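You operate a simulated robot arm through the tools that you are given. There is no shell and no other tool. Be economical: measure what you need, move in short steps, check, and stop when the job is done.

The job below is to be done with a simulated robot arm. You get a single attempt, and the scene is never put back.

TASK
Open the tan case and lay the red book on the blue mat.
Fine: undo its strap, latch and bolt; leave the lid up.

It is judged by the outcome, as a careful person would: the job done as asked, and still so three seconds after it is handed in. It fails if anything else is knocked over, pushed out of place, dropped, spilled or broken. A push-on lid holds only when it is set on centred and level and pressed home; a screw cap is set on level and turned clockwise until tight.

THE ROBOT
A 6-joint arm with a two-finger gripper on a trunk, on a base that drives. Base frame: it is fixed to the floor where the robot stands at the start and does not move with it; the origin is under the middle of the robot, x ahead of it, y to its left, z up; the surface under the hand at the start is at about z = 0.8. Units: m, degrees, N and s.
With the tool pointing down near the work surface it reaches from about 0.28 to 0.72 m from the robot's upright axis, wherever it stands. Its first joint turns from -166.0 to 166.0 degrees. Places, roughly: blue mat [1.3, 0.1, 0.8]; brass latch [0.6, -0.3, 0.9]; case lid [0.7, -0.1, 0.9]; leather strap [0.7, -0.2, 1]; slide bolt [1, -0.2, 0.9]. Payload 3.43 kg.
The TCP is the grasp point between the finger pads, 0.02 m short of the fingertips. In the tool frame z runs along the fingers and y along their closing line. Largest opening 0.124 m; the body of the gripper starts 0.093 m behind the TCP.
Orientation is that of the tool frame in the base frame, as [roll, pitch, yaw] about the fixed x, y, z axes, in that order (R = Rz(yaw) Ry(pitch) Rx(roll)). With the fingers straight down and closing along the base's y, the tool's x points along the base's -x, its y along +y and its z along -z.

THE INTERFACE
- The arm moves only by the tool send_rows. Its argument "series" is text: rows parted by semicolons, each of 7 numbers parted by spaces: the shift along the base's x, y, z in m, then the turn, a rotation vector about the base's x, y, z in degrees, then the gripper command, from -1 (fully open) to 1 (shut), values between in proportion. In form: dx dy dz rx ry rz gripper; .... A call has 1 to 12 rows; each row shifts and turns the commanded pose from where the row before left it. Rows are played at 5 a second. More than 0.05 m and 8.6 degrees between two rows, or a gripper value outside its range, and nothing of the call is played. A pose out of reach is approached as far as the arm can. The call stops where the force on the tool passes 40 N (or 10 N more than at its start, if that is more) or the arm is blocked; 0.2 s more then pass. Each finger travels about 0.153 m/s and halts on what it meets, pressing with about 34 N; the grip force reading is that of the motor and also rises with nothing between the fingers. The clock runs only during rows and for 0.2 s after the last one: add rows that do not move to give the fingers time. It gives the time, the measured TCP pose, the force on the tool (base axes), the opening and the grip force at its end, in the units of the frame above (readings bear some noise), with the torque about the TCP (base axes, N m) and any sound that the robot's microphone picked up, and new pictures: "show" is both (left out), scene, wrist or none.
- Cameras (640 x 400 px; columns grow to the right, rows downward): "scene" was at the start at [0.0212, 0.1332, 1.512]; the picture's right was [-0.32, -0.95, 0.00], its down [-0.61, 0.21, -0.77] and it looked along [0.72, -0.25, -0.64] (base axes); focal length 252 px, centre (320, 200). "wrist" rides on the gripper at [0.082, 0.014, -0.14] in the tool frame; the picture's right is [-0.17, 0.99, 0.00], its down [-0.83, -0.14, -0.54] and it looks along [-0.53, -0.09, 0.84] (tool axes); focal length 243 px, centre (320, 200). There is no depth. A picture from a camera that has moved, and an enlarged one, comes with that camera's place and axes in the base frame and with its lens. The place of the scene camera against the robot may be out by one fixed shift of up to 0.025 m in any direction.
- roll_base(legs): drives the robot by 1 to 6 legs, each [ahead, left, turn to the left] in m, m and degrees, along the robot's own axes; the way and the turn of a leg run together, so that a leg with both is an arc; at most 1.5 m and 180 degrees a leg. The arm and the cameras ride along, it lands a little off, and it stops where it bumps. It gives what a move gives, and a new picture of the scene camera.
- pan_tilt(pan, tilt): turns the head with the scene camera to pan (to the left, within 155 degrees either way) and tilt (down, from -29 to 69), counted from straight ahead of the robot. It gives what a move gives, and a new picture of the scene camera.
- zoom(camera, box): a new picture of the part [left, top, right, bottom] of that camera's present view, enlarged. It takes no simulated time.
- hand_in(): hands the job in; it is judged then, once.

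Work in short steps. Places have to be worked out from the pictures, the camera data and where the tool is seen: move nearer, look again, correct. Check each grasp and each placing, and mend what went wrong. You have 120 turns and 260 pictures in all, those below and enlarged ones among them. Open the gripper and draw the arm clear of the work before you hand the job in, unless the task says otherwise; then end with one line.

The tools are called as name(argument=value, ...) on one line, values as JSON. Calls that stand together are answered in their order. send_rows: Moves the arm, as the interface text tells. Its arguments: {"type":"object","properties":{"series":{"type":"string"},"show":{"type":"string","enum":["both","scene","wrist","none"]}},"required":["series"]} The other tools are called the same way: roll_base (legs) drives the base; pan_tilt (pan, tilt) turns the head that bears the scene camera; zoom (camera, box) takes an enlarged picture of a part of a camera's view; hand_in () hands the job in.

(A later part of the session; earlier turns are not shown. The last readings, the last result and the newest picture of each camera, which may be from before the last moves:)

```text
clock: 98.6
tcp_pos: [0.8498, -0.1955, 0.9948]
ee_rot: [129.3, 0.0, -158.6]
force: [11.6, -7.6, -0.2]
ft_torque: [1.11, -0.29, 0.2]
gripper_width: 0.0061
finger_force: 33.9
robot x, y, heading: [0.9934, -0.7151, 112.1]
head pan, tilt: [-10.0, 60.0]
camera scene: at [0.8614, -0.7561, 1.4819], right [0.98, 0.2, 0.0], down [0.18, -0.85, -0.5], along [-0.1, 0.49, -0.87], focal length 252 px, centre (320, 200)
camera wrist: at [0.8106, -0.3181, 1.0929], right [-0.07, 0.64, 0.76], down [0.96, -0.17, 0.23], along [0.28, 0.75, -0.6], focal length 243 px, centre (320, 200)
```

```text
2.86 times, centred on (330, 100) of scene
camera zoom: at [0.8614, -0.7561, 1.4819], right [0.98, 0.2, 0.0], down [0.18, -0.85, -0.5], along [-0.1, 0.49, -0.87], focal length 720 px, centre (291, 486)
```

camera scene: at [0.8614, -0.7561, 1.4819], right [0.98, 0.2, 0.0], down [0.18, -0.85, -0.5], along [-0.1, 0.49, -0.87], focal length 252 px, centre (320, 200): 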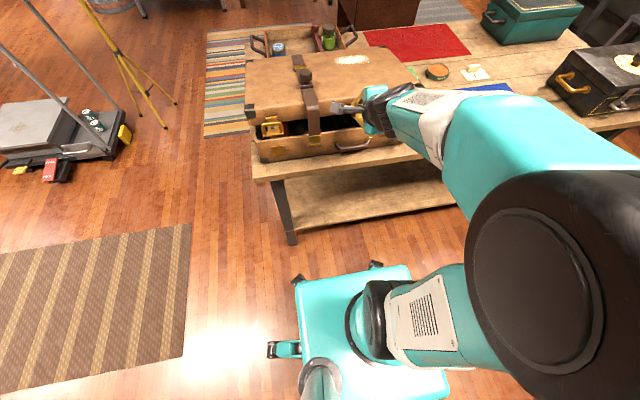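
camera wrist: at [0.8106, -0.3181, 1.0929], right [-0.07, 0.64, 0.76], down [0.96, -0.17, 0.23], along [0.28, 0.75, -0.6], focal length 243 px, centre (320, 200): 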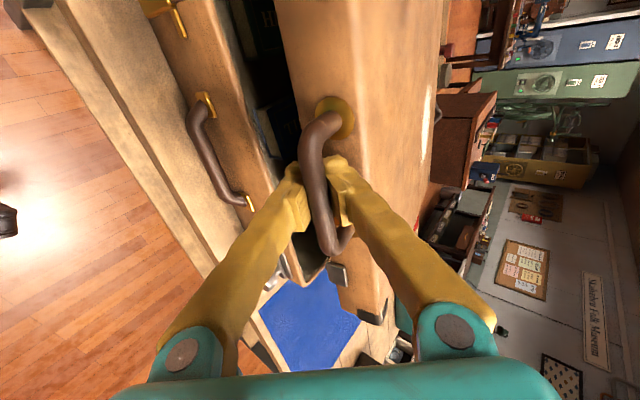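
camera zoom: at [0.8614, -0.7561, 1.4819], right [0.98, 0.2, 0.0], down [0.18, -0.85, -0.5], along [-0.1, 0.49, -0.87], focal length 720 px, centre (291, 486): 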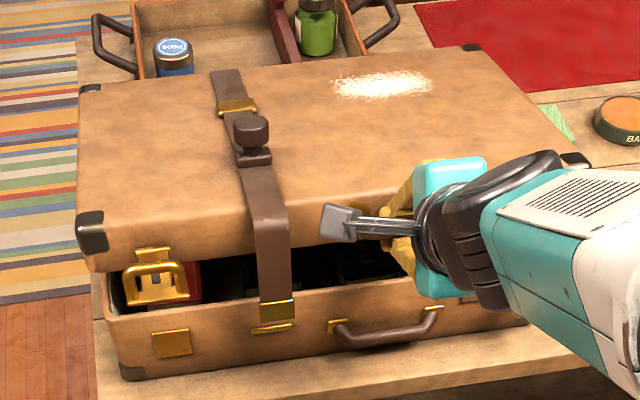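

The lid rises and the red book shows inside at the left. I keep following the arc.

send_rows(series="-0.0033 0.0085 0.0279 0 0 0 1;-0.0042 0.0107 0.027 0 0 0 1;-0.0051 0.0129 0.0259 0 0 0 1;-0.0059 0.0149 0.0246 0 0 0 1;-0.0066 0.0168 0.0231 0 0 0 1;-0.0074 0.0187 0.0215 0 0 0 1;-0.008 0.0204 0.0196 0 0 0 1")

```text
clock: 100.2
tcp_pos: [0.8098, -0.0889, 1.1672]
ee_rot: [128.9, 0.0, -158.6]
force: [8.2, -14.4, 17.3]
ft_torque: [-0.09, -0.09, -0.01]
gripper_width: 0.0004
finger_force: 34.0
robot x, y, heading: [0.9908, -0.7138, 112.0]
head pan, tilt: [-10.0, 60.0]
camera scene: at [0.861, -0.7537, 1.4831], right [0.98, 0.21, 0.0], down [0.18, -0.85, -0.5], along [-0.1, 0.49, -0.87], focal length 252 px, centre (320, 200)
camera wrist: at [0.7708, -0.2114, 1.2658], right [-0.07, 0.64, 0.77], down [0.96, -0.17, 0.23], along [0.28, 0.75, -0.6], focal length 243 px, centre (320, 200)
```

scene: 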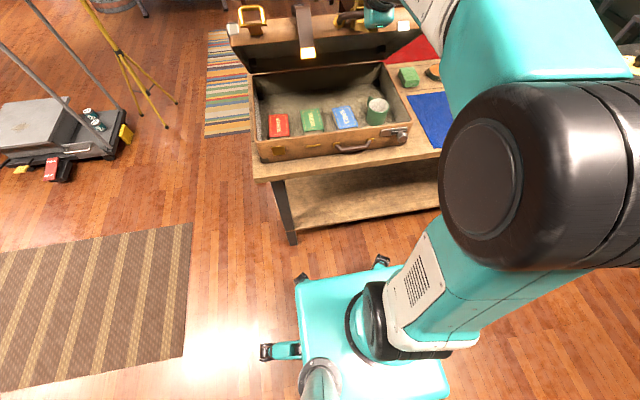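
wrist: 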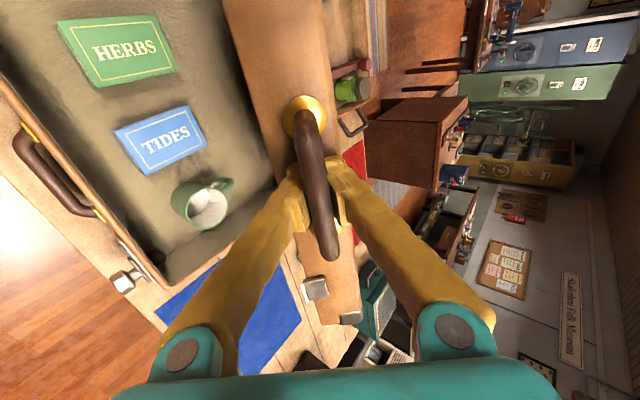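

send_rows(series="-0.0086 0.0218 0.0176 0 0 0 1;-0.0092 0.0232 0.0156 0 0 0 1;-0.0096 0.0243 0.0132 0 0 0 1;-0.01 0.0254 0.011 0 0 0 1;-0.0103 0.0261 0.0085 0 0 0 1")

```text
clock: 101.4
tcp_pos: [0.7687, 0.0267, 1.2416]
ee_rot: [127.9, -0.2, -158.8]
force: [1.3, 0.3, 7.3]
ft_torque: [-0.69, -0.11, 0.16]
gripper_width: 0.0
finger_force: 33.9
robot x, y, heading: [0.998, -0.7117, 112.2]
head pan, tilt: [-10.0, 60.0]
stopped in row 5: the force on the tool passed its limit at 47 N (the readings are from after the stop); the commanded pose is now the measured one
camera scene: at [0.8666, -0.7548, 1.4827], right [0.98, 0.21, 0.0], down [0.18, -0.85, -0.5], along [-0.11, 0.49, -0.87], focal length 252 px, centre (320, 200)
camera wrist: at [0.7303, -0.0968, 1.3387], right [-0.06, 0.63, 0.78], down [0.96, -0.18, 0.22], along [0.27, 0.76, -0.59], focal length 243 px, centre (320, 200)
```

scene: 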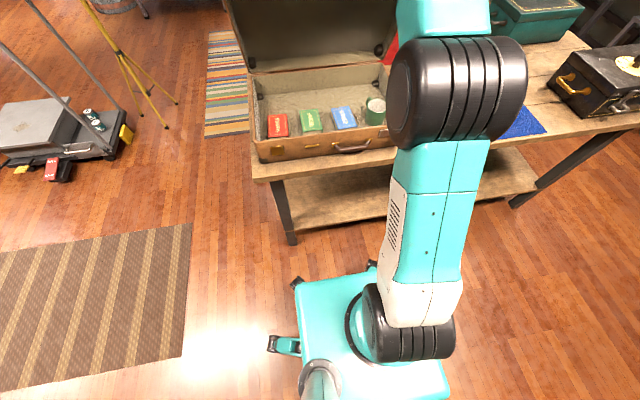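
wrist: 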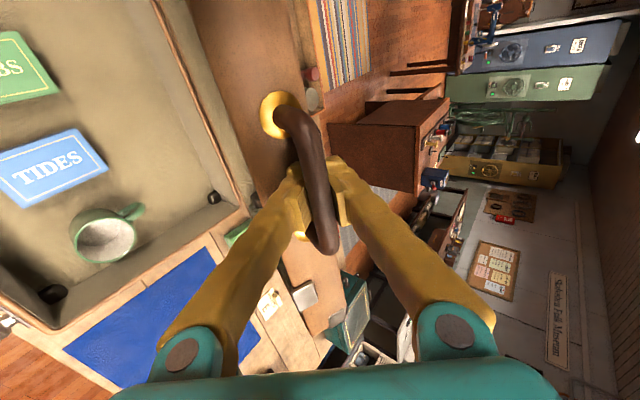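

The lid is at about 75°. I continue in smaller steps, tilting the hand upright with it.

send_rows(series="0 0 0.002 -6.5 -2.6 0 1;-0.005 0.0126 0.004 -5.6 -2.2 0 1;-0.0055 0.014 0.003 -4.6 -1.8 0 1;-0.0055 0.014 0.003 -4.6 -1.8 0 1")

```text
clock: 102.0
tcp_pos: [0.7627, 0.0323, 1.2434]
ee_rot: [136.5, 0.0, -158.6]
force: [0.6, 3.3, 1.1]
ft_torque: [-0.46, -0.04, 0.12]
gripper_width: 0.0001
finger_force: 34.3
out of reach, approached as far as the arm can: row 2
robot x, y, heading: [1.0, -0.7153, 112.3]
head pan, tilt: [-10.0, 60.0]
stopped in row 2: the force on the tool passed its limit at 59 N (the readings are from after the stop); the commanded pose is now the measured one
camera scene: at [0.8635, -0.7547, 1.4837], right [0.98, 0.21, 0.0], down [0.19, -0.85, -0.5], along [-0.11, 0.49, -0.87], focal length 252 px, centre (320, 200)
camera wrist: at [0.7188, -0.0774, 1.3542], right [-0.11, 0.73, 0.68], down [0.95, -0.14, 0.29], along [0.31, 0.67, -0.67], focal length 243 px, centre (320, 200)
```

scene: 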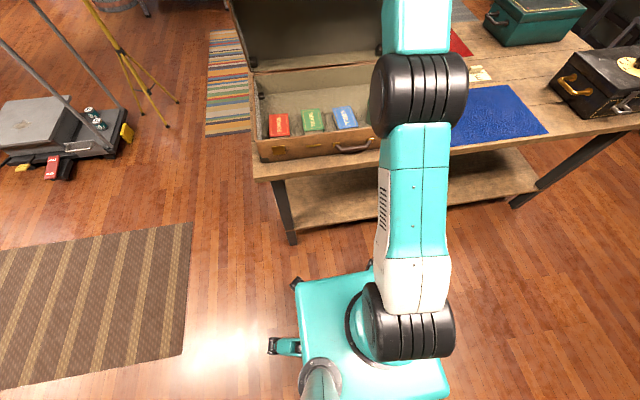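
wrist: 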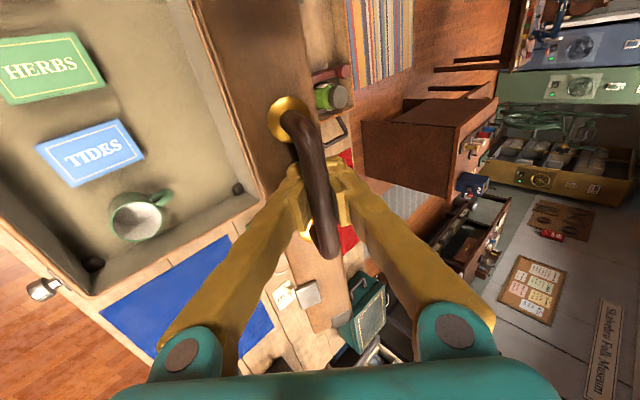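

The arm is at full stretch. With the lid held, I drive the base 5 cm closer, which itself pushes the lid further back.

roll_base(legs=[[0.05, 0, 0]])

```text
clock: 103.0
tcp_pos: [0.7668, 0.0344, 1.2436]
ee_rot: [136.6, -0.4, -158.9]
force: [-1.2, 3.4, -3.4]
ft_torque: [-0.05, 0.03, 0.01]
gripper_width: 0.0001
finger_force: 33.9
robot x, y, heading: [0.9946, -0.7181, 111.2]
head pan, tilt: [-10.0, 60.0]
stopped in leg 1: the robot was blocked; the commanded pose is now the measured one
camera scene: at [0.863, -0.7583, 1.4837], right [0.98, 0.2, 0.0], down [0.17, -0.85, -0.5], along [-0.1, 0.49, -0.87], focal length 252 px, centre (320, 200)
```

scene: 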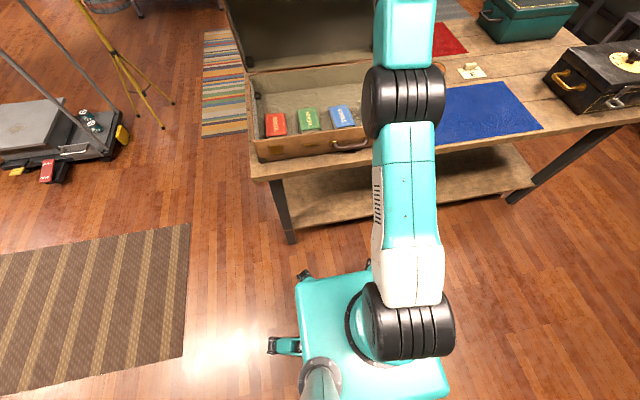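

Blocked: perhaps the lid is already at its stop. I look at the lid itself.

pan_tilt(pan=10, tilt=35)

```text
clock: 103.9
tcp_pos: [0.7657, 0.0356, 1.2434]
ee_rot: [136.8, -0.3, -159.0]
force: [4.2, -3.8, 7.2]
ft_torque: [0.36, 0.03, -0.12]
gripper_width: 0.0061
finger_force: 34.0
robot x, y, heading: [0.9859, -0.7111, 111.1]
head pan, tilt: [10.0, 35.0]
camera scene: at [0.8241, -0.7437, 1.5172], right [0.86, 0.52, 0.0], down [0.3, -0.49, -0.82], along [-0.42, 0.7, -0.58], focal length 252 px, centre (320, 200)
```

scene: 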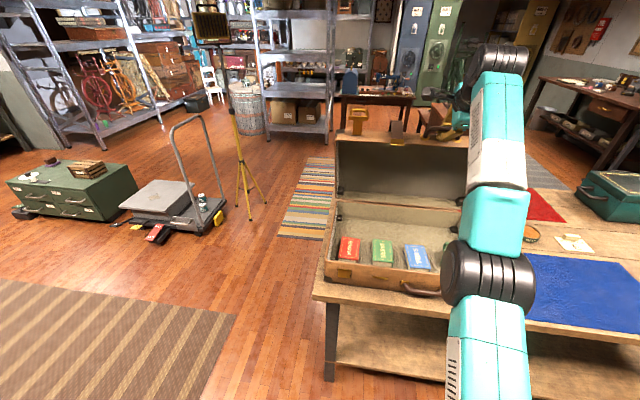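

To learn whether the lid holds by itself, I open the fingers slightly, with the bar still caged.

send_rows(series="0 0 0 0 0 0 0.6;0 0 0 0 0 0 0.5;0 0 0 0 0 0 0.5;0 0 0 0 0 0 0.5")

zoom(camera="wrist", box=[200, 60, 440, 260])

```text
clock: 104.9
tcp_pos: [0.7691, 0.0348, 1.2494]
ee_rot: [135.7, -0.3, -158.8]
force: [0.1, -8.1, 27.7]
ft_torque: [-0.28, -0.06, -0.55]
gripper_width: 0.0201
finger_force: 0.0
robot x, y, heading: [0.9984, -0.7117, 111.3]
head pan, tilt: [10.0, 35.0]
camera scene: at [0.8335, -0.75, 1.5174], right [0.85, 0.52, 0.0], down [0.3, -0.49, -0.82], along [-0.43, 0.7, -0.57], focal length 252 px, centre (320, 200)
camera wrist: at [0.7255, -0.0767, 1.3597], right [-0.1, 0.72, 0.69], down [0.95, -0.14, 0.28], along [0.3, 0.68, -0.67], focal length 243 px, centre (320, 200)
```

scene: 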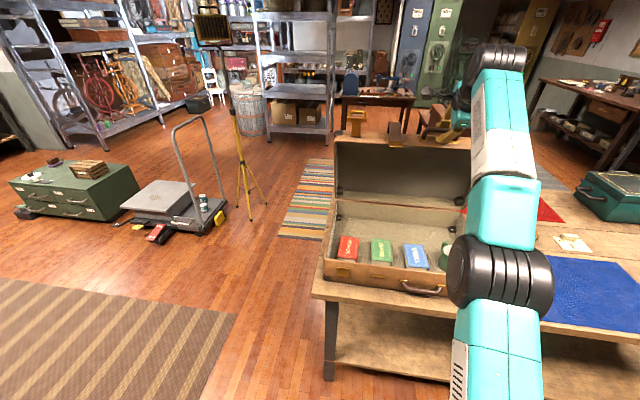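
wrist: 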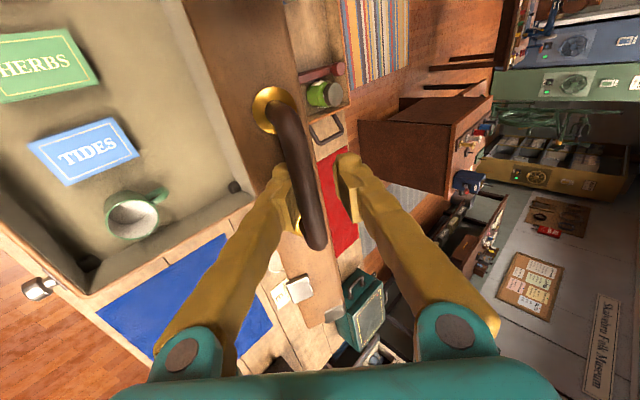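

```text
2.00 times, centred on (320, 160) of wrist
camera zoom: at [0.7255, -0.0767, 1.3597], right [-0.1, 0.72, 0.69], down [0.95, -0.14, 0.28], along [0.3, 0.68, -0.67], focal length 485 px, centre (320, 280)
```

zoom: 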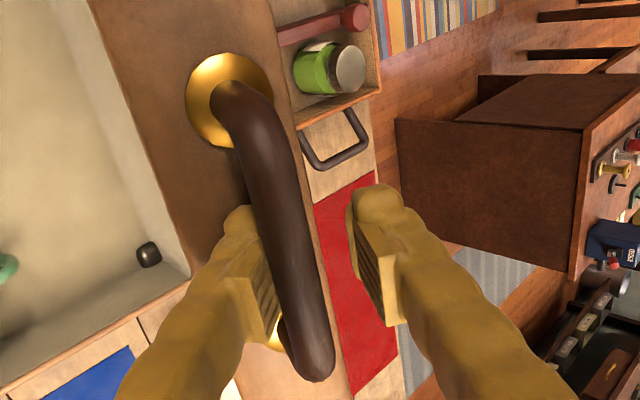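

The inner finger is wedged between bar and lid face. I withdraw slowly by 2 cm; if the lid does not hold it will only lean on the hand.

send_rows(series="0.0025 -0.0065 0.007 0 0 0 0.4;0.0025 -0.0065 0.007 0 0 0 0.3;0 0 0 0 0 0 0.3;0 0 0 0 0 0 0.3")

```text
clock: 105.3
tcp_pos: [0.7685, 0.0318, 1.2508]
ee_rot: [135.6, 0.0, -158.9]
force: [-1.0, -4.6, 12.6]
ft_torque: [0.72, 0.62, -0.04]
gripper_width: 0.0317
finger_force: 0.0
robot x, y, heading: [1.0, -0.7179, 111.6]
head pan, tilt: [10.0, 35.0]
stopped in row 1: the arm was blocked; the commanded pose is now the measured one
camera scene: at [0.8371, -0.7523, 1.5174], right [0.85, 0.52, 0.0], down [0.3, -0.49, -0.82], along [-0.43, 0.7, -0.57], focal length 252 px, centre (320, 200)
camera wrist: at [0.7256, -0.0805, 1.3607], right [-0.1, 0.72, 0.69], down [0.95, -0.15, 0.29], along [0.31, 0.68, -0.67], focal length 243 px, centre (320, 200)
```

scene: 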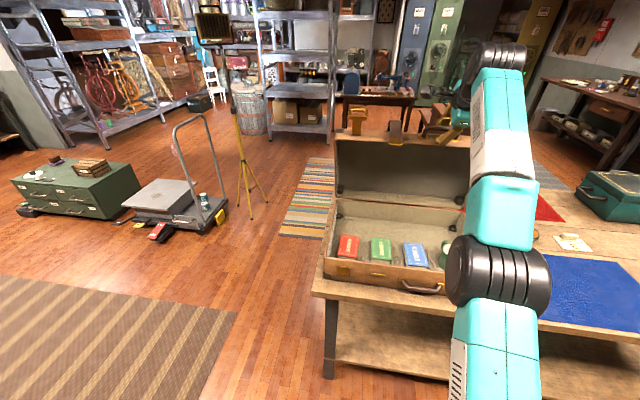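
wrist: 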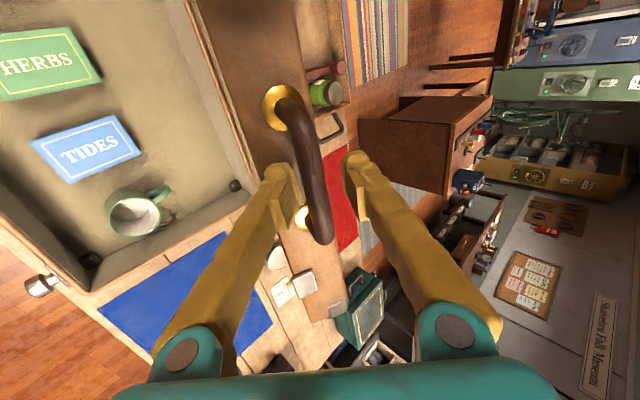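

The arm reports blocked at full stretch. I try withdrawing straight back instead.

send_rows(series="0.004 -0.009 0 0 0 0 0.2;0.004 -0.009 0 0 0 0 0.2;0 0 0 0 0 0 0.2")

```text
clock: 106.1
tcp_pos: [0.772, 0.0146, 1.2504]
ee_rot: [135.7, 0.0, -158.5]
force: [1.7, -4.4, -1.0]
ft_torque: [0.53, 0.23, 0.0]
gripper_width: 0.0508
finger_force: 1.9
robot x, y, heading: [1.003, -0.7195, 111.7]
head pan, tilt: [10.0, 35.0]
camera scene: at [0.8353, -0.7537, 1.5145], right [0.85, 0.52, 0.0], down [0.3, -0.49, -0.82], along [-0.43, 0.7, -0.57], focal length 252 px, centre (320, 200)
camera wrist: at [0.7301, -0.0965, 1.3604], right [-0.11, 0.72, 0.69], down [0.95, -0.14, 0.29], along [0.3, 0.68, -0.67], focal length 243 px, centre (320, 200)
```

scene: 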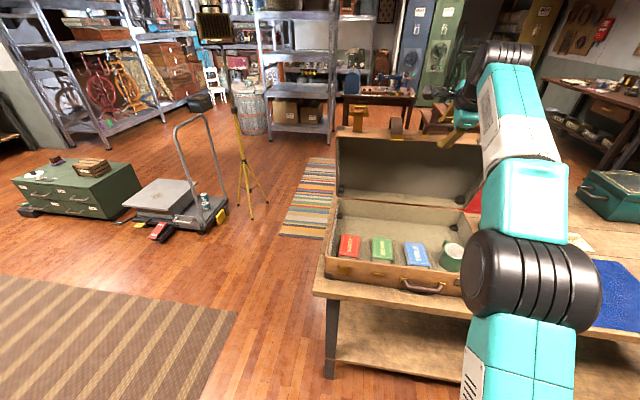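
wrist: 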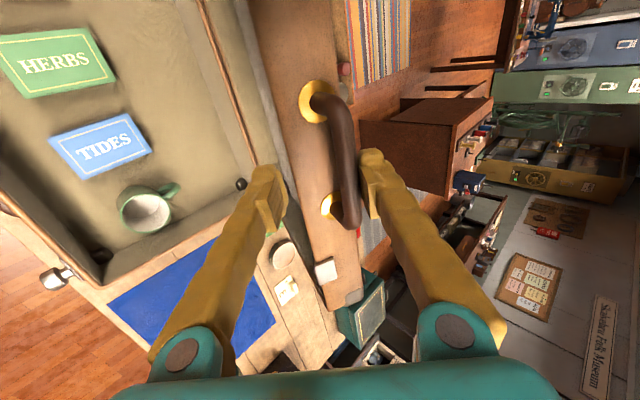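

The lid stays up by itself so far. I raise the hand so the far finger clears the handle bar.

send_rows(series="0 0 0.012 0 0 0 0;0.002 -0.005 0.012 0 0 0 0;0.002 -0.005 0.012 0 0 0 -0.1;0 0 0 0 0 0 -0.1", show="wrist")

```text
clock: 107.1
tcp_pos: [0.7806, 0.0015, 1.2928]
ee_rot: [135.6, 0.0, -159.0]
force: [0.7, -3.8, 4.6]
ft_torque: [-0.07, -0.09, -0.04]
gripper_width: 0.0684
finger_force: 0.2
robot x, y, heading: [0.9947, -0.7234, 111.6]
head pan, tilt: [10.0, 35.0]
camera wrist: at [0.7363, -0.1106, 1.4009], right [-0.1, 0.72, 0.69], down [0.95, -0.15, 0.29], along [0.31, 0.68, -0.66], focal length 243 px, centre (320, 200)
```

wrist: 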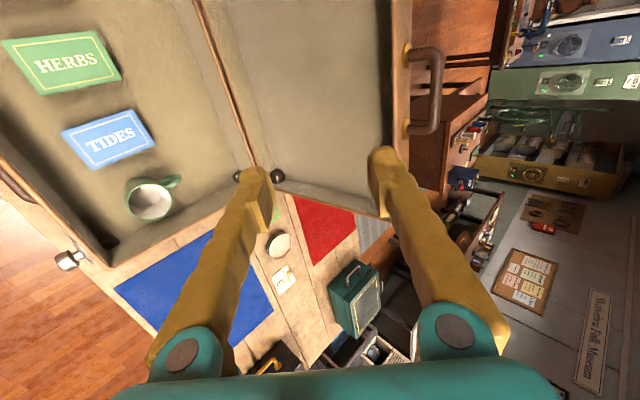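

The lid swung on back by itself and now stands open. I retreat a bit and check with the scene camera.

send_rows(series="0.011 -0.028 0.02 0 0 0 -0.1;0.011 -0.028 0.02 0 0 0 -0.1;0.011 -0.028 0.02 0 0 0 -0.1;0.011 -0.028 0.02 0 0 0 -0.1")

zoom(camera="scene", box=[300, 90, 540, 310])

```text
clock: 108.1
tcp_pos: [0.8238, -0.1055, 1.3661]
ee_rot: [136.2, 0.0, -158.7]
force: [3.2, 1.6, -5.8]
ft_torque: [0.18, 0.48, 0.34]
gripper_width: 0.0681
finger_force: 0.1
robot x, y, heading: [0.9991, -0.7137, 111.9]
head pan, tilt: [10.0, 35.0]
camera scene: at [0.8336, -0.7482, 1.5169], right [0.85, 0.53, 0.0], down [0.3, -0.49, -0.82], along [-0.43, 0.7, -0.57], focal length 252 px, centre (320, 200)
camera wrist: at [0.7795, -0.2174, 1.476], right [-0.1, 0.72, 0.68], down [0.95, -0.14, 0.29], along [0.31, 0.67, -0.67], focal length 243 px, centre (320, 200)
```

scene: 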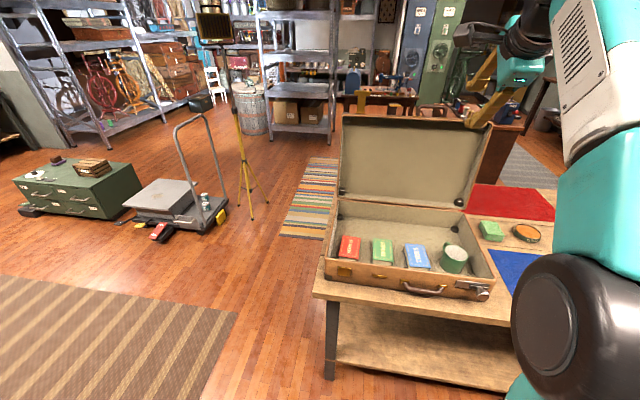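
wrist: 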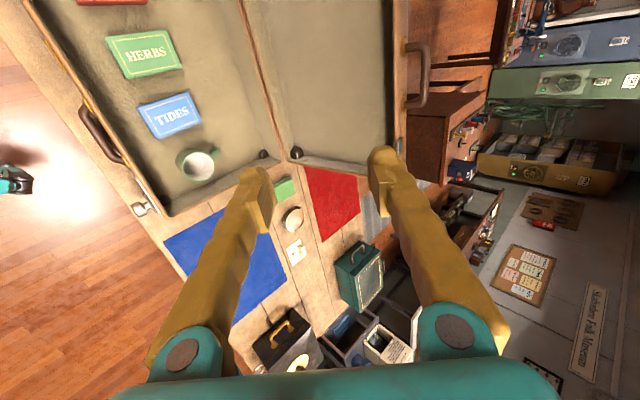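

```text
1.82 times, centred on (420, 200) of scene
camera zoom: at [0.8336, -0.7482, 1.5169], right [0.85, 0.53, 0.0], down [0.3, -0.49, -0.82], along [-0.43, 0.7, -0.57], focal length 458 px, centre (138, 200)
```

zoom: 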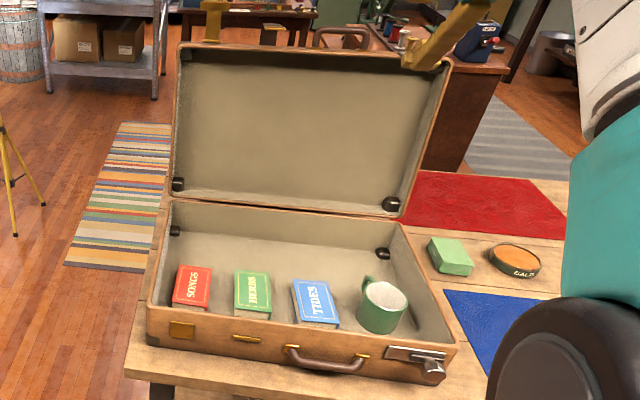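

The lid stands open on its own. The red "SONGS" book lies at about (0.58,-0.14) in the case. I drive left and a little ahead to reach it, then look.

roll_base(legs=[[0, 0.16, 0], [0.05, 0, 0]])

send_rows(series="0 0 0 -6.8 -2.7 0 -0.1;0 0 0 -6.8 -2.7 0 -0.1;0 0 0 -6.8 -2.7 0 -0.1;0 0 0 -6.8 -2.7 0 -0.1;0 0 0 -6.8 -2.7 0 -0.1;0 0 0 -6.8 -2.7 0 -0.1;0 0 0 0 0 0 -0.1", show="none")

send_rows(series="0 0 0 0 0 7.5 -0.1;0 0 0 0 0 7.5 -0.1;0 0 0 0 0 7.5 -0.1;0 0 0 0 0 7.5 -0.1;0 0 0 0 0 7.5 -0.1;0 0 0 0 0 7.5 -0.1;0 0 0 0 0 7.5 -0.1;0 0 0 0 0 7.5 -0.1;0 0 0 0 0 7.5 -0.1;0 0 0 0 0 7.5 -0.1;0 0 0 0 0 7.5 -0.1;0 0 0 0 0 7.5 -0.1")

```text
clock: 112.3
tcp_pos: [0.6546, -0.1194, 1.3676]
ee_rot: [136.0, -0.1, -159.0]
force: [1.0, -1.7, 3.6]
ft_torque: [-0.06, 0.03, 0.07]
gripper_width: 0.0681
finger_force: 0.1
robot x, y, heading: [0.8301, -0.7269, 111.7]
head pan, tilt: [10.0, 35.0]
camera scene: at [0.6679, -0.7573, 1.5168], right [0.85, 0.53, 0.0], down [0.3, -0.49, -0.82], along [-0.43, 0.7, -0.57], focal length 252 px, centre (320, 200)
```

scene: 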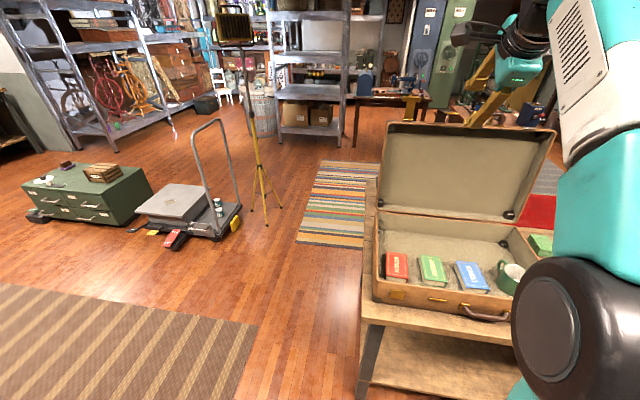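

```text
clock: 113.9
tcp_pos: [0.6812, -0.2144, 1.2395]
ee_rot: [179.5, 0.4, -158.7]
force: [1.1, 1.5, 8.2]
ft_torque: [-0.17, 0.16, 0.03]
gripper_width: 0.0678
finger_force: 0.1
out of reach, approached as far as the arm can: row 2, 3, 4, 5, 6
robot x, y, heading: [0.8333, -0.7243, 111.8]
head pan, tilt: [10.0, 35.0]
```

```text
clock: 116.5
tcp_pos: [0.6775, -0.2185, 1.2383]
ee_rot: [179.8, 0.5, -68.5]
force: [-0.4, -0.8, 5.6]
ft_torque: [0.01, 0.02, -0.01]
gripper_width: 0.0682
finger_force: 0.1
robot x, y, heading: [0.8318, -0.7199, 112.0]
head pan, tilt: [10.0, 35.0]
camera scene: at [0.6688, -0.759, 1.5183], right [0.85, 0.53, 0.0], down [0.3, -0.49, -0.82], along [-0.43, 0.7, -0.57], focal length 252 px, centre (320, 200)
camera wrist: at [0.6973, -0.3008, 1.377], right [-0.98, -0.21, 0.01], down [-0.17, 0.82, 0.55], along [-0.12, 0.53, -0.84], focal length 243 px, centre (320, 200)
```

scene: 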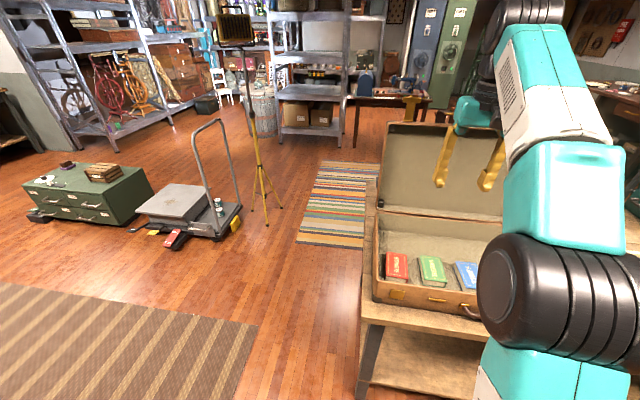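
wrist: 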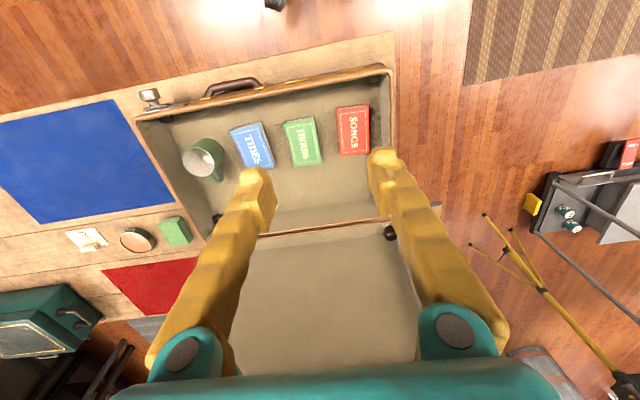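

Book centre ≈ (0.592,-0.159). I move above it and lower.

send_rows(series="-0.0215 0.015 -0.03 0 0 0 -0.1;-0.0215 0.015 -0.03 0 0 0 -0.1;-0.0215 0.015 -0.04 0 0 0 -0.1;-0.0215 0.015 -0.04 0 0 0 -0.1;0 0 -0.04 0 0 0 -0.1;0 0 -0.03 0 0 0 -0.1;0 0 0 0 0 0 -0.1", show="wrist")

zoom(camera="wrist", box=[200, 60, 440, 220])

```text
clock: 118.1
tcp_pos: [0.5977, -0.1533, 1.0261]
ee_rot: [179.6, 0.5, -69.0]
force: [-0.8, 1.7, 5.2]
ft_torque: [-0.31, -0.02, 0.02]
gripper_width: 0.0682
finger_force: 0.1
robot x, y, heading: [0.8343, -0.7253, 111.7]
head pan, tilt: [10.0, 35.0]
camera wrist: at [0.6157, -0.2358, 1.1654], right [-0.98, -0.2, 0.01], down [-0.16, 0.82, 0.55], along [-0.11, 0.53, -0.84], focal length 243 px, centre (320, 200)
```

wrist: 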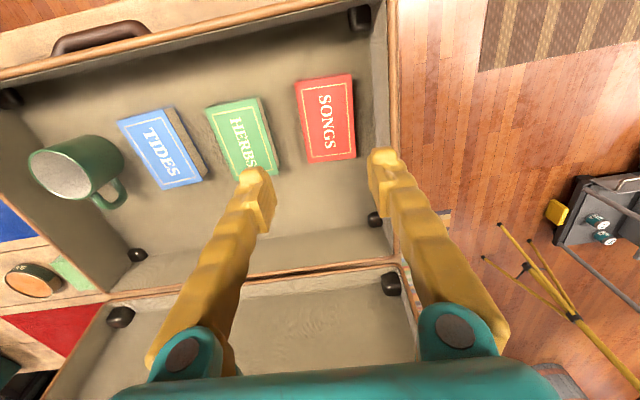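

```text
2.50 times, centred on (320, 140) of wrist
camera zoom: at [0.6157, -0.2358, 1.1654], right [-0.98, -0.2, 0.01], down [-0.16, 0.82, 0.55], along [-0.11, 0.53, -0.84], focal length 606 px, centre (320, 350)
```

zoom: 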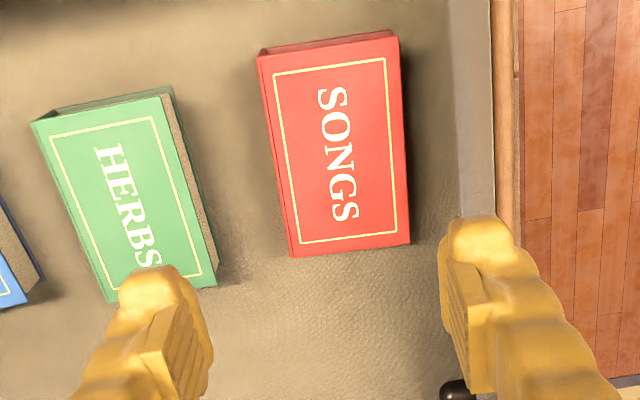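

Relative to the tool axis the book centre is only 6 mm toward the left wall. I correct, open to 8.6 cm and descend in steps.

send_rows(series="-0.006 -0.001 0 0 0 -2.5 -0.39;0 0 -0.05 0 0 0 -0.39;0 0 -0.05 0 0 0 -0.39;0 0 -0.03 0 0 0 -0.39;0 0 0 0 0 0 -0.39", show="wrist")

zoom(camera="wrist", box=[200, 60, 440, 240])

```text
clock: 119.3
tcp_pos: [0.5927, -0.1556, 0.8948]
ee_rot: [179.7, 0.4, -71.3]
force: [-0.5, 0.4, -8.0]
ft_torque: [-0.07, -0.07, -0.01]
gripper_width: 0.0863
finger_force: 0.0
robot x, y, heading: [0.8432, -0.721, 112.3]
head pan, tilt: [10.0, 35.0]
camera wrist: at [0.6073, -0.2381, 1.0336], right [-0.99, -0.16, 0.01], down [-0.13, 0.83, 0.54], along [-0.09, 0.54, -0.84], focal length 243 px, centre (320, 200)
```

wrist: 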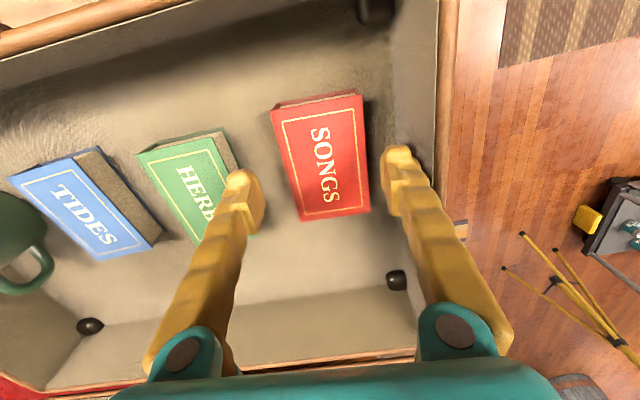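

```text
2.22 times, centred on (320, 150) of wrist
camera zoom: at [0.6073, -0.2381, 1.0336], right [-0.99, -0.16, 0.01], down [-0.13, 0.83, 0.54], along [-0.09, 0.54, -0.84], focal length 539 px, centre (320, 311)
```

zoom: 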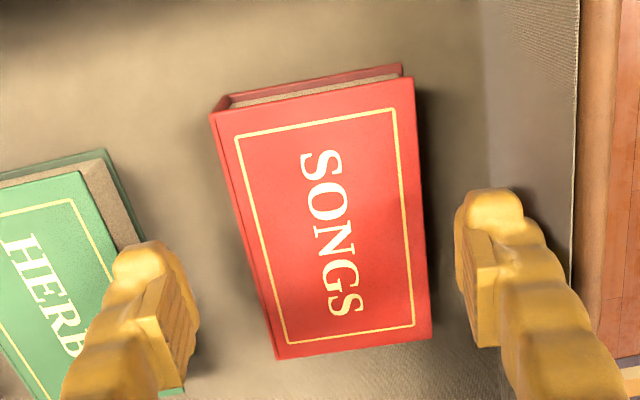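

send_rows(series="-0.005 -0.001 0 0 0 0 -0.39;0 0 -0.03 0 0 0 -0.39;0 0 -0.025 0 0 0 -0.39;0 0 0 0 0 0 -0.39", show="wrist")

zoom(camera="wrist", box=[200, 80, 440, 260])

```text
clock: 120.3
tcp_pos: [0.5885, -0.1584, 0.8413]
ee_rot: [179.8, 0.4, -71.8]
force: [2.2, -2.2, -6.6]
ft_torque: [0.34, 0.37, 0.01]
gripper_width: 0.0858
finger_force: 0.1
robot x, y, heading: [0.8427, -0.7269, 111.9]
head pan, tilt: [10.0, 35.0]
camera wrist: at [0.602, -0.2415, 0.9804], right [-0.99, -0.15, 0.0], down [-0.12, 0.83, 0.54], along [-0.09, 0.54, -0.84], focal length 243 px, centre (320, 200)
```

wrist: 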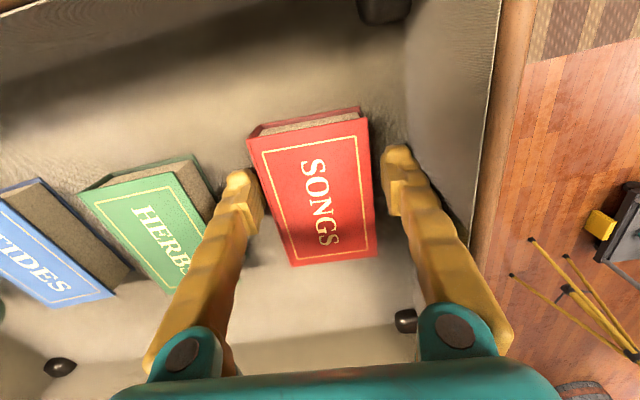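

```text
2.22 times, centred on (320, 170) of wrist
camera zoom: at [0.602, -0.2415, 0.9804], right [-0.99, -0.15, 0.0], down [-0.12, 0.83, 0.54], along [-0.09, 0.54, -0.84], focal length 539 px, centre (320, 267)
```

zoom: 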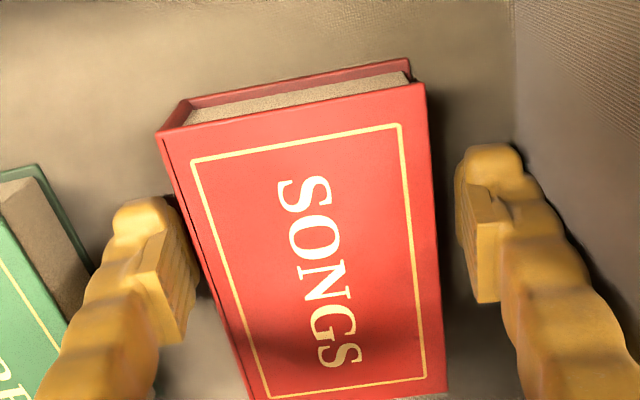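

The fingers straddle the book. A little lower, then close.

send_rows(series="0.002 0 -0.006 0 0 0 -0.39;0 0 -0.005 0 0 0 -0.39;0 0 0 0 0 0 -0.1;0 0 0 0 0 0 0.3;0 0 0 0 0 0 1;0 0 0 0 0 0 1", show="wrist")

zoom(camera="wrist", box=[200, 80, 440, 260])

```text
clock: 120.9
tcp_pos: [0.5797, -0.1584, 0.8403]
ee_rot: [179.7, 0.7, -71.1]
force: [0.8, -1.9, 5.5]
ft_torque: [0.18, 0.07, 0.04]
gripper_width: 0.0862
finger_force: 0.4
robot x, y, heading: [0.834, -0.7292, 112.1]
head pan, tilt: [10.0, 35.0]
stopped in row 2: the force on the tool passed its limit at 76 N (the readings are from after the stop); the commanded pose is now the measured one
camera wrist: at [0.5958, -0.2412, 0.9792], right [-0.99, -0.16, 0.01], down [-0.13, 0.82, 0.55], along [-0.1, 0.54, -0.84], focal length 243 px, centre (320, 200)
```

wrist: 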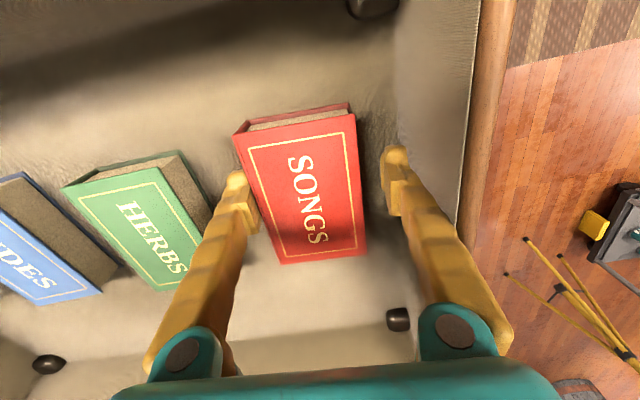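

```text
2.22 times, centred on (320, 170) of wrist
camera zoom: at [0.5958, -0.2412, 0.9792], right [-0.99, -0.16, 0.01], down [-0.13, 0.82, 0.55], along [-0.1, 0.54, -0.84], focal length 539 px, centre (320, 267)
```

zoom: 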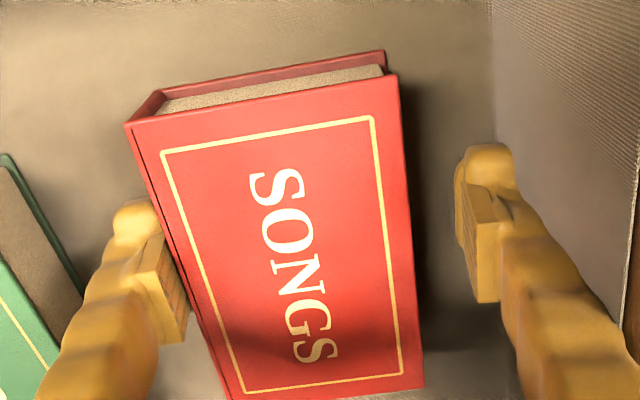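

The fingertips touched the case floor (TCP 0.84 is the depth). I rise 2 mm, recentre by 9 mm and close.

send_rows(series="0 0 0.003 0 0 0 -0.39;0.009 0.0015 0 0 0 0 -0.39;0 0 0 0 0 0 -0.1;0 0 0 0 0 0 0.3;0 0 0 0 0 0 1;0 0 0 0 0 0 1", show="wrist")

zoom(camera="wrist", box=[200, 80, 440, 260])

```text
clock: 122.3
tcp_pos: [0.5868, -0.1559, 0.8433]
ee_rot: [179.8, 0.7, -71.2]
force: [1.8, -1.1, 0.5]
ft_torque: [0.19, 0.12, -0.01]
gripper_width: 0.0667
finger_force: 33.6
robot x, y, heading: [0.8303, -0.7266, 112.2]
head pan, tilt: [10.0, 35.0]
camera wrist: at [0.6017, -0.2401, 0.9815], right [-0.99, -0.16, 0.01], down [-0.13, 0.83, 0.55], along [-0.09, 0.54, -0.84], focal length 243 px, centre (320, 200)
```

wrist: 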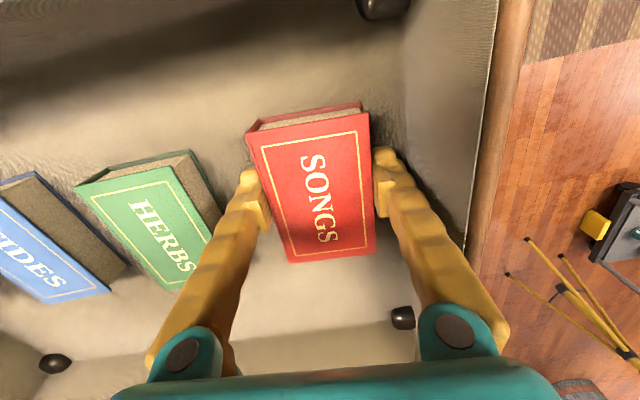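

```text
2.22 times, centred on (320, 170) of wrist
camera zoom: at [0.6017, -0.2401, 0.9815], right [-0.99, -0.16, 0.01], down [-0.13, 0.83, 0.55], along [-0.09, 0.54, -0.84], focal length 539 px, centre (320, 267)
```

zoom: 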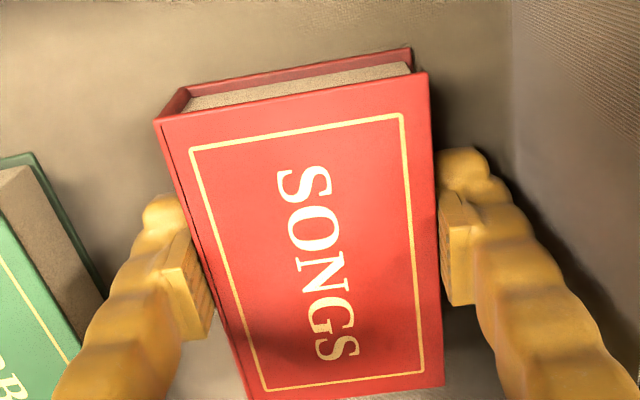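

Book gripped at 67 mm. I lift straight up.

send_rows(series="0 0 0.03 0 0 0 1;0 0 0.04 0 0 0 1;0 0 0.04 0 0 0 1;0 0 0.04 0 0 0 1;0 0 0.04 0 0 0 1;0.004 -0.01 0.04 0 0 0 1;0.008 -0.02 0.03 0 0 0 1")

```text
clock: 123.9
tcp_pos: [0.5999, -0.1831, 1.1016]
ee_rot: [179.8, 0.5, -71.0]
force: [-0.9, 0.7, -6.2]
ft_torque: [-0.21, -0.12, 0.01]
gripper_width: 0.067
finger_force: 34.2
robot x, y, heading: [0.8294, -0.7266, 112.5]
head pan, tilt: [10.0, 35.0]
camera scene: at [0.664, -0.7591, 1.5184], right [0.84, 0.54, 0.0], down [0.31, -0.49, -0.82], along [-0.44, 0.69, -0.57], focal length 252 px, centre (320, 200)
camera wrist: at [0.6152, -0.2657, 1.2411], right [-0.99, -0.16, 0.0], down [-0.14, 0.83, 0.54], along [-0.09, 0.54, -0.84], focal length 243 px, centre (320, 200)
```

scene: 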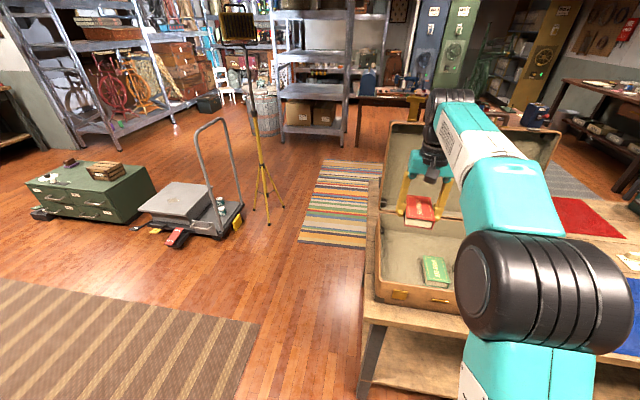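
wrist: 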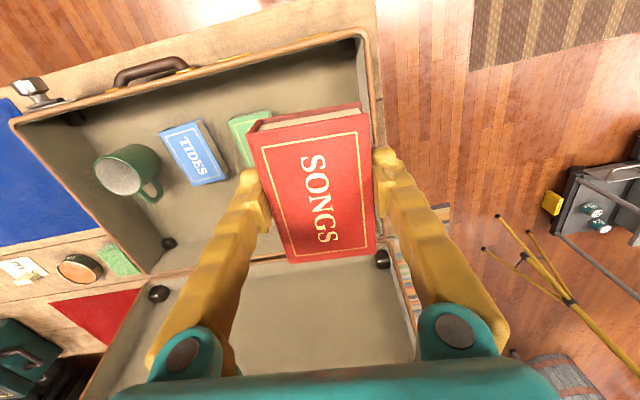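

The book is held. I drive right along the table to face the blue mat, carrying it above the case.

roll_base(legs=[[0, -0.65, 0]])

pan_tilt(pan=0, tilt=50)

send_rows(series="0 0 0 0 0 0 1", show="wrist")

```text
clock: 134.7
tcp_pos: [1.2071, 0.0587, 1.1031]
ee_rot: [179.8, 0.8, -71.7]
force: [4.1, -0.1, 2.6]
ft_torque: [0.01, 0.42, 0.0]
gripper_width: 0.0669
finger_force: 33.5
robot x, y, heading: [1.4343, -0.4794, 111.5]
head pan, tilt: [10.0, 35.0]
camera scene: at [1.2645, -0.516, 1.5163], right [0.85, 0.52, 0.0], down [0.3, -0.49, -0.82], along [-0.43, 0.7, -0.57], focal length 252 px, centre (320, 200)
```

scene: 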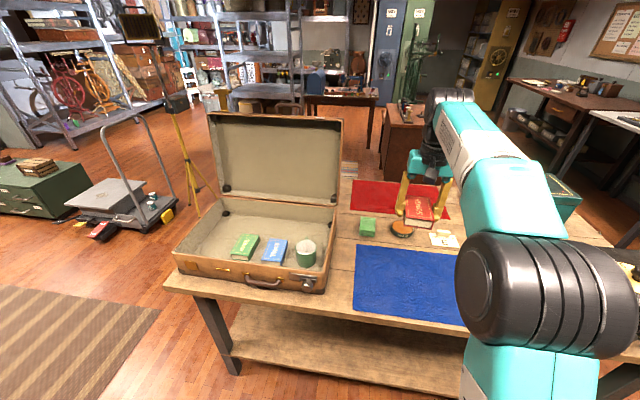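

```text
clock: 135.4
tcp_pos: [1.2061, 0.0618, 1.1061]
ee_rot: [179.8, 0.8, -71.4]
force: [1.8, 2.2, 1.8]
ft_torque: [-0.18, 0.26, 0.03]
gripper_width: 0.0672
finger_force: 34.2
robot x, y, heading: [1.4263, -0.4822, 111.8]
head pan, tilt: [0.0, 50.0]
camera scene: at [1.2817, -0.5213, 1.4956], right [0.93, 0.37, 0.0], down [0.28, -0.71, -0.64], along [-0.24, 0.6, -0.76], focal length 252 px, centre (320, 200)
```

scene: 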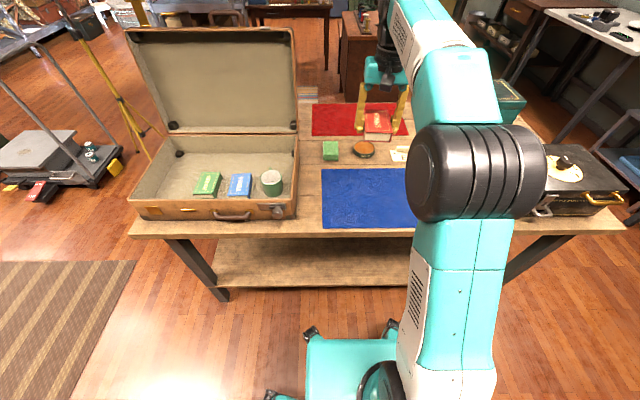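

```text
clock: 135.8
tcp_pos: [1.2123, 0.0603, 1.1058]
ee_rot: [179.7, 1.0, -71.7]
force: [-0.4, -0.5, -4.5]
ft_torque: [0.09, 0.07, 0.01]
gripper_width: 0.0667
finger_force: 34.6
robot x, y, heading: [1.4356, -0.4832, 111.8]
head pan, tilt: [0.0, 50.0]
camera wrist: at [1.2265, -0.0247, 1.2431], right [-0.99, -0.15, 0.01], down [-0.12, 0.82, 0.55], along [-0.09, 0.55, -0.83], focal length 243 px, centre (320, 200)
```

wrist: 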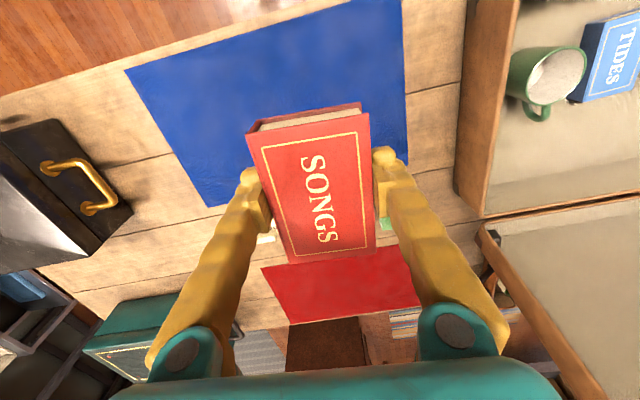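

The mat spans e 1.01–1.44, n 0.235–0.51; its centre is about (1.277,0.103). I move the book above it and lower to just above the mat.

send_rows(series="0.033 0.0185 -0.02 0 0 0 1;0.033 0.0185 -0.03 0 0 0 1;0 0 -0.045 0 0 0 1;0 0 -0.045 0 0 0 1;0 0 -0.045 0 0 0 1;0 0 -0.04 0 0 0 1;0 0 -0.025 0 0 0 1;0 0 0 0 0 0 1")

```text
clock: 137.6
tcp_pos: [1.2752, 0.1008, 0.8541]
ee_rot: [179.7, 0.8, -71.9]
force: [2.6, -0.3, -6.7]
ft_torque: [-0.01, 0.27, 0.02]
gripper_width: 0.067
finger_force: 33.9
robot x, y, heading: [1.4334, -0.4893, 111.6]
head pan, tilt: [0.0, 50.0]
camera scene: at [1.2875, -0.5225, 1.4965], right [0.93, 0.37, 0.0], down [0.28, -0.71, -0.64], along [-0.24, 0.6, -0.77], focal length 252 px, centre (320, 200)
camera wrist: at [1.2899, 0.0167, 0.9923], right [-0.99, -0.15, 0.01], down [-0.12, 0.83, 0.55], along [-0.09, 0.54, -0.83], focal length 243 px, centre (320, 200)
```

scene: 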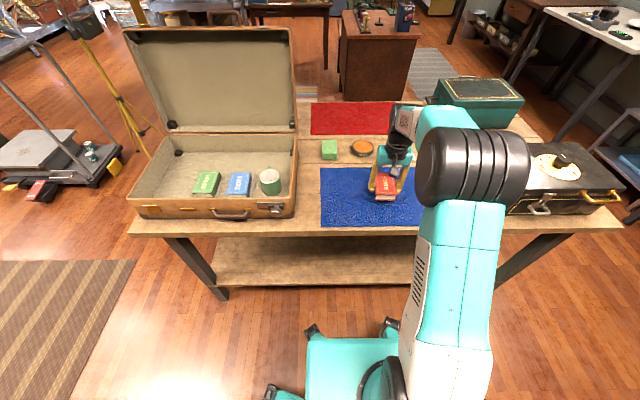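
wrist: 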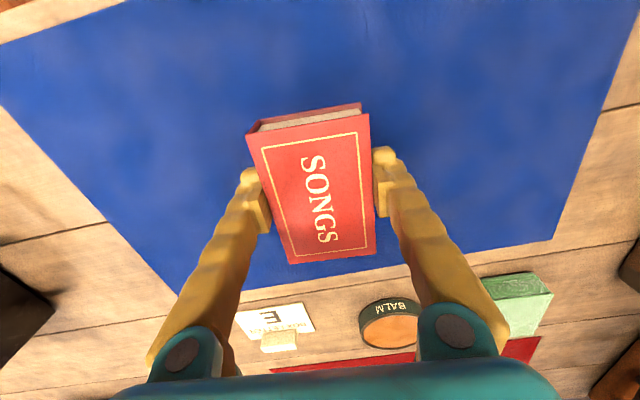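

Book is over the mat with about 2 cm to go. I lower in small steps to contact.

send_rows(series="0 0 -0.008 0 0 0 1;0 0 -0.006 0 0 0 1;0 0 -0.004 0 0 0 1;0 0 -0.003 0 0 0 1;0 0 0 0 0 0 1", show="wrist")

```text
clock: 138.8
tcp_pos: [1.2719, 0.0974, 0.834]
ee_rot: [179.7, 0.9, -71.7]
force: [-1.1, 0.2, 0.1]
ft_torque: [-0.09, -0.06, 0.03]
gripper_width: 0.0668
finger_force: 34.3
robot x, y, heading: [1.4335, -0.4848, 111.6]
head pan, tilt: [0.0, 50.0]
camera wrist: at [1.2871, 0.0131, 0.9718], right [-0.99, -0.15, 0.01], down [-0.12, 0.83, 0.55], along [-0.09, 0.54, -0.83], focal length 243 px, centre (320, 200)
```

wrist: 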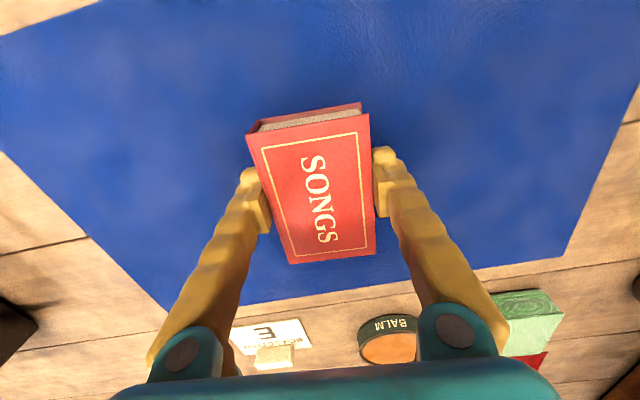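

send_rows(series="0 0 -0.003 0 0 0 1;0 0 -0.003 0 0 0 1;0 0 -0.002 0 0 0 1;0 0 -0.002 0 0 0 1;0 0 0 0 0 0 1", show="wrist")

zoom(camera="wrist", box=[200, 80, 440, 280])

```text
clock: 140.0
tcp_pos: [1.273, 0.0971, 0.8252]
ee_rot: [179.5, 0.7, -71.4]
force: [1.7, -5.5, 4.2]
ft_torque: [0.46, 0.24, -0.01]
gripper_width: 0.0668
finger_force: 34.3
robot x, y, heading: [1.4284, -0.4818, 111.7]
head pan, tilt: [0.0, 50.0]
camera wrist: at [1.2887, 0.0132, 0.9641], right [-0.99, -0.16, 0.01], down [-0.13, 0.83, 0.55], along [-0.09, 0.54, -0.84], focal length 243 px, centre (320, 200)
```

wrist: 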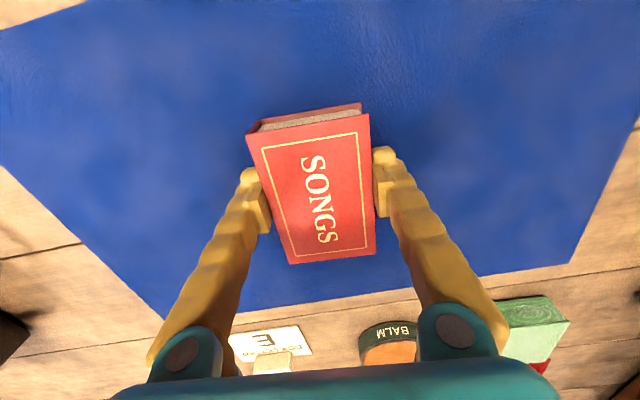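

```text
2.00 times, centred on (320, 180) of wrist
camera zoom: at [1.2887, 0.0132, 0.9641], right [-0.99, -0.16, 0.01], down [-0.13, 0.83, 0.55], along [-0.09, 0.54, -0.84], focal length 485 px, centre (320, 240)
```

zoom: 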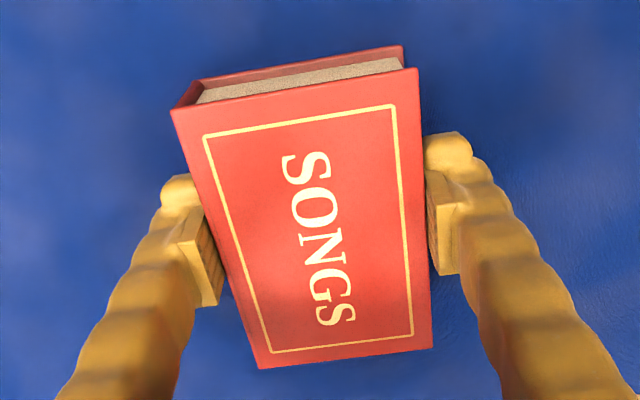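

No firm contact yet; a few more millimetres.

send_rows(series="0 0 -0.002 0 0 0 1;0 0 -0.0015 0 0 0 1;0 0 0 0 0 0 1", show="none")

```text
clock: 140.8
tcp_pos: [1.2738, 0.0987, 0.8203]
ee_rot: [179.7, 1.0, -71.5]
force: [-2.3, 3.4, -3.8]
ft_torque: [-0.35, -0.31, 0.0]
gripper_width: 0.0666
finger_force: 34.2
robot x, y, heading: [1.4324, -0.4787, 111.5]
head pan, tilt: [0.0, 50.0]
```

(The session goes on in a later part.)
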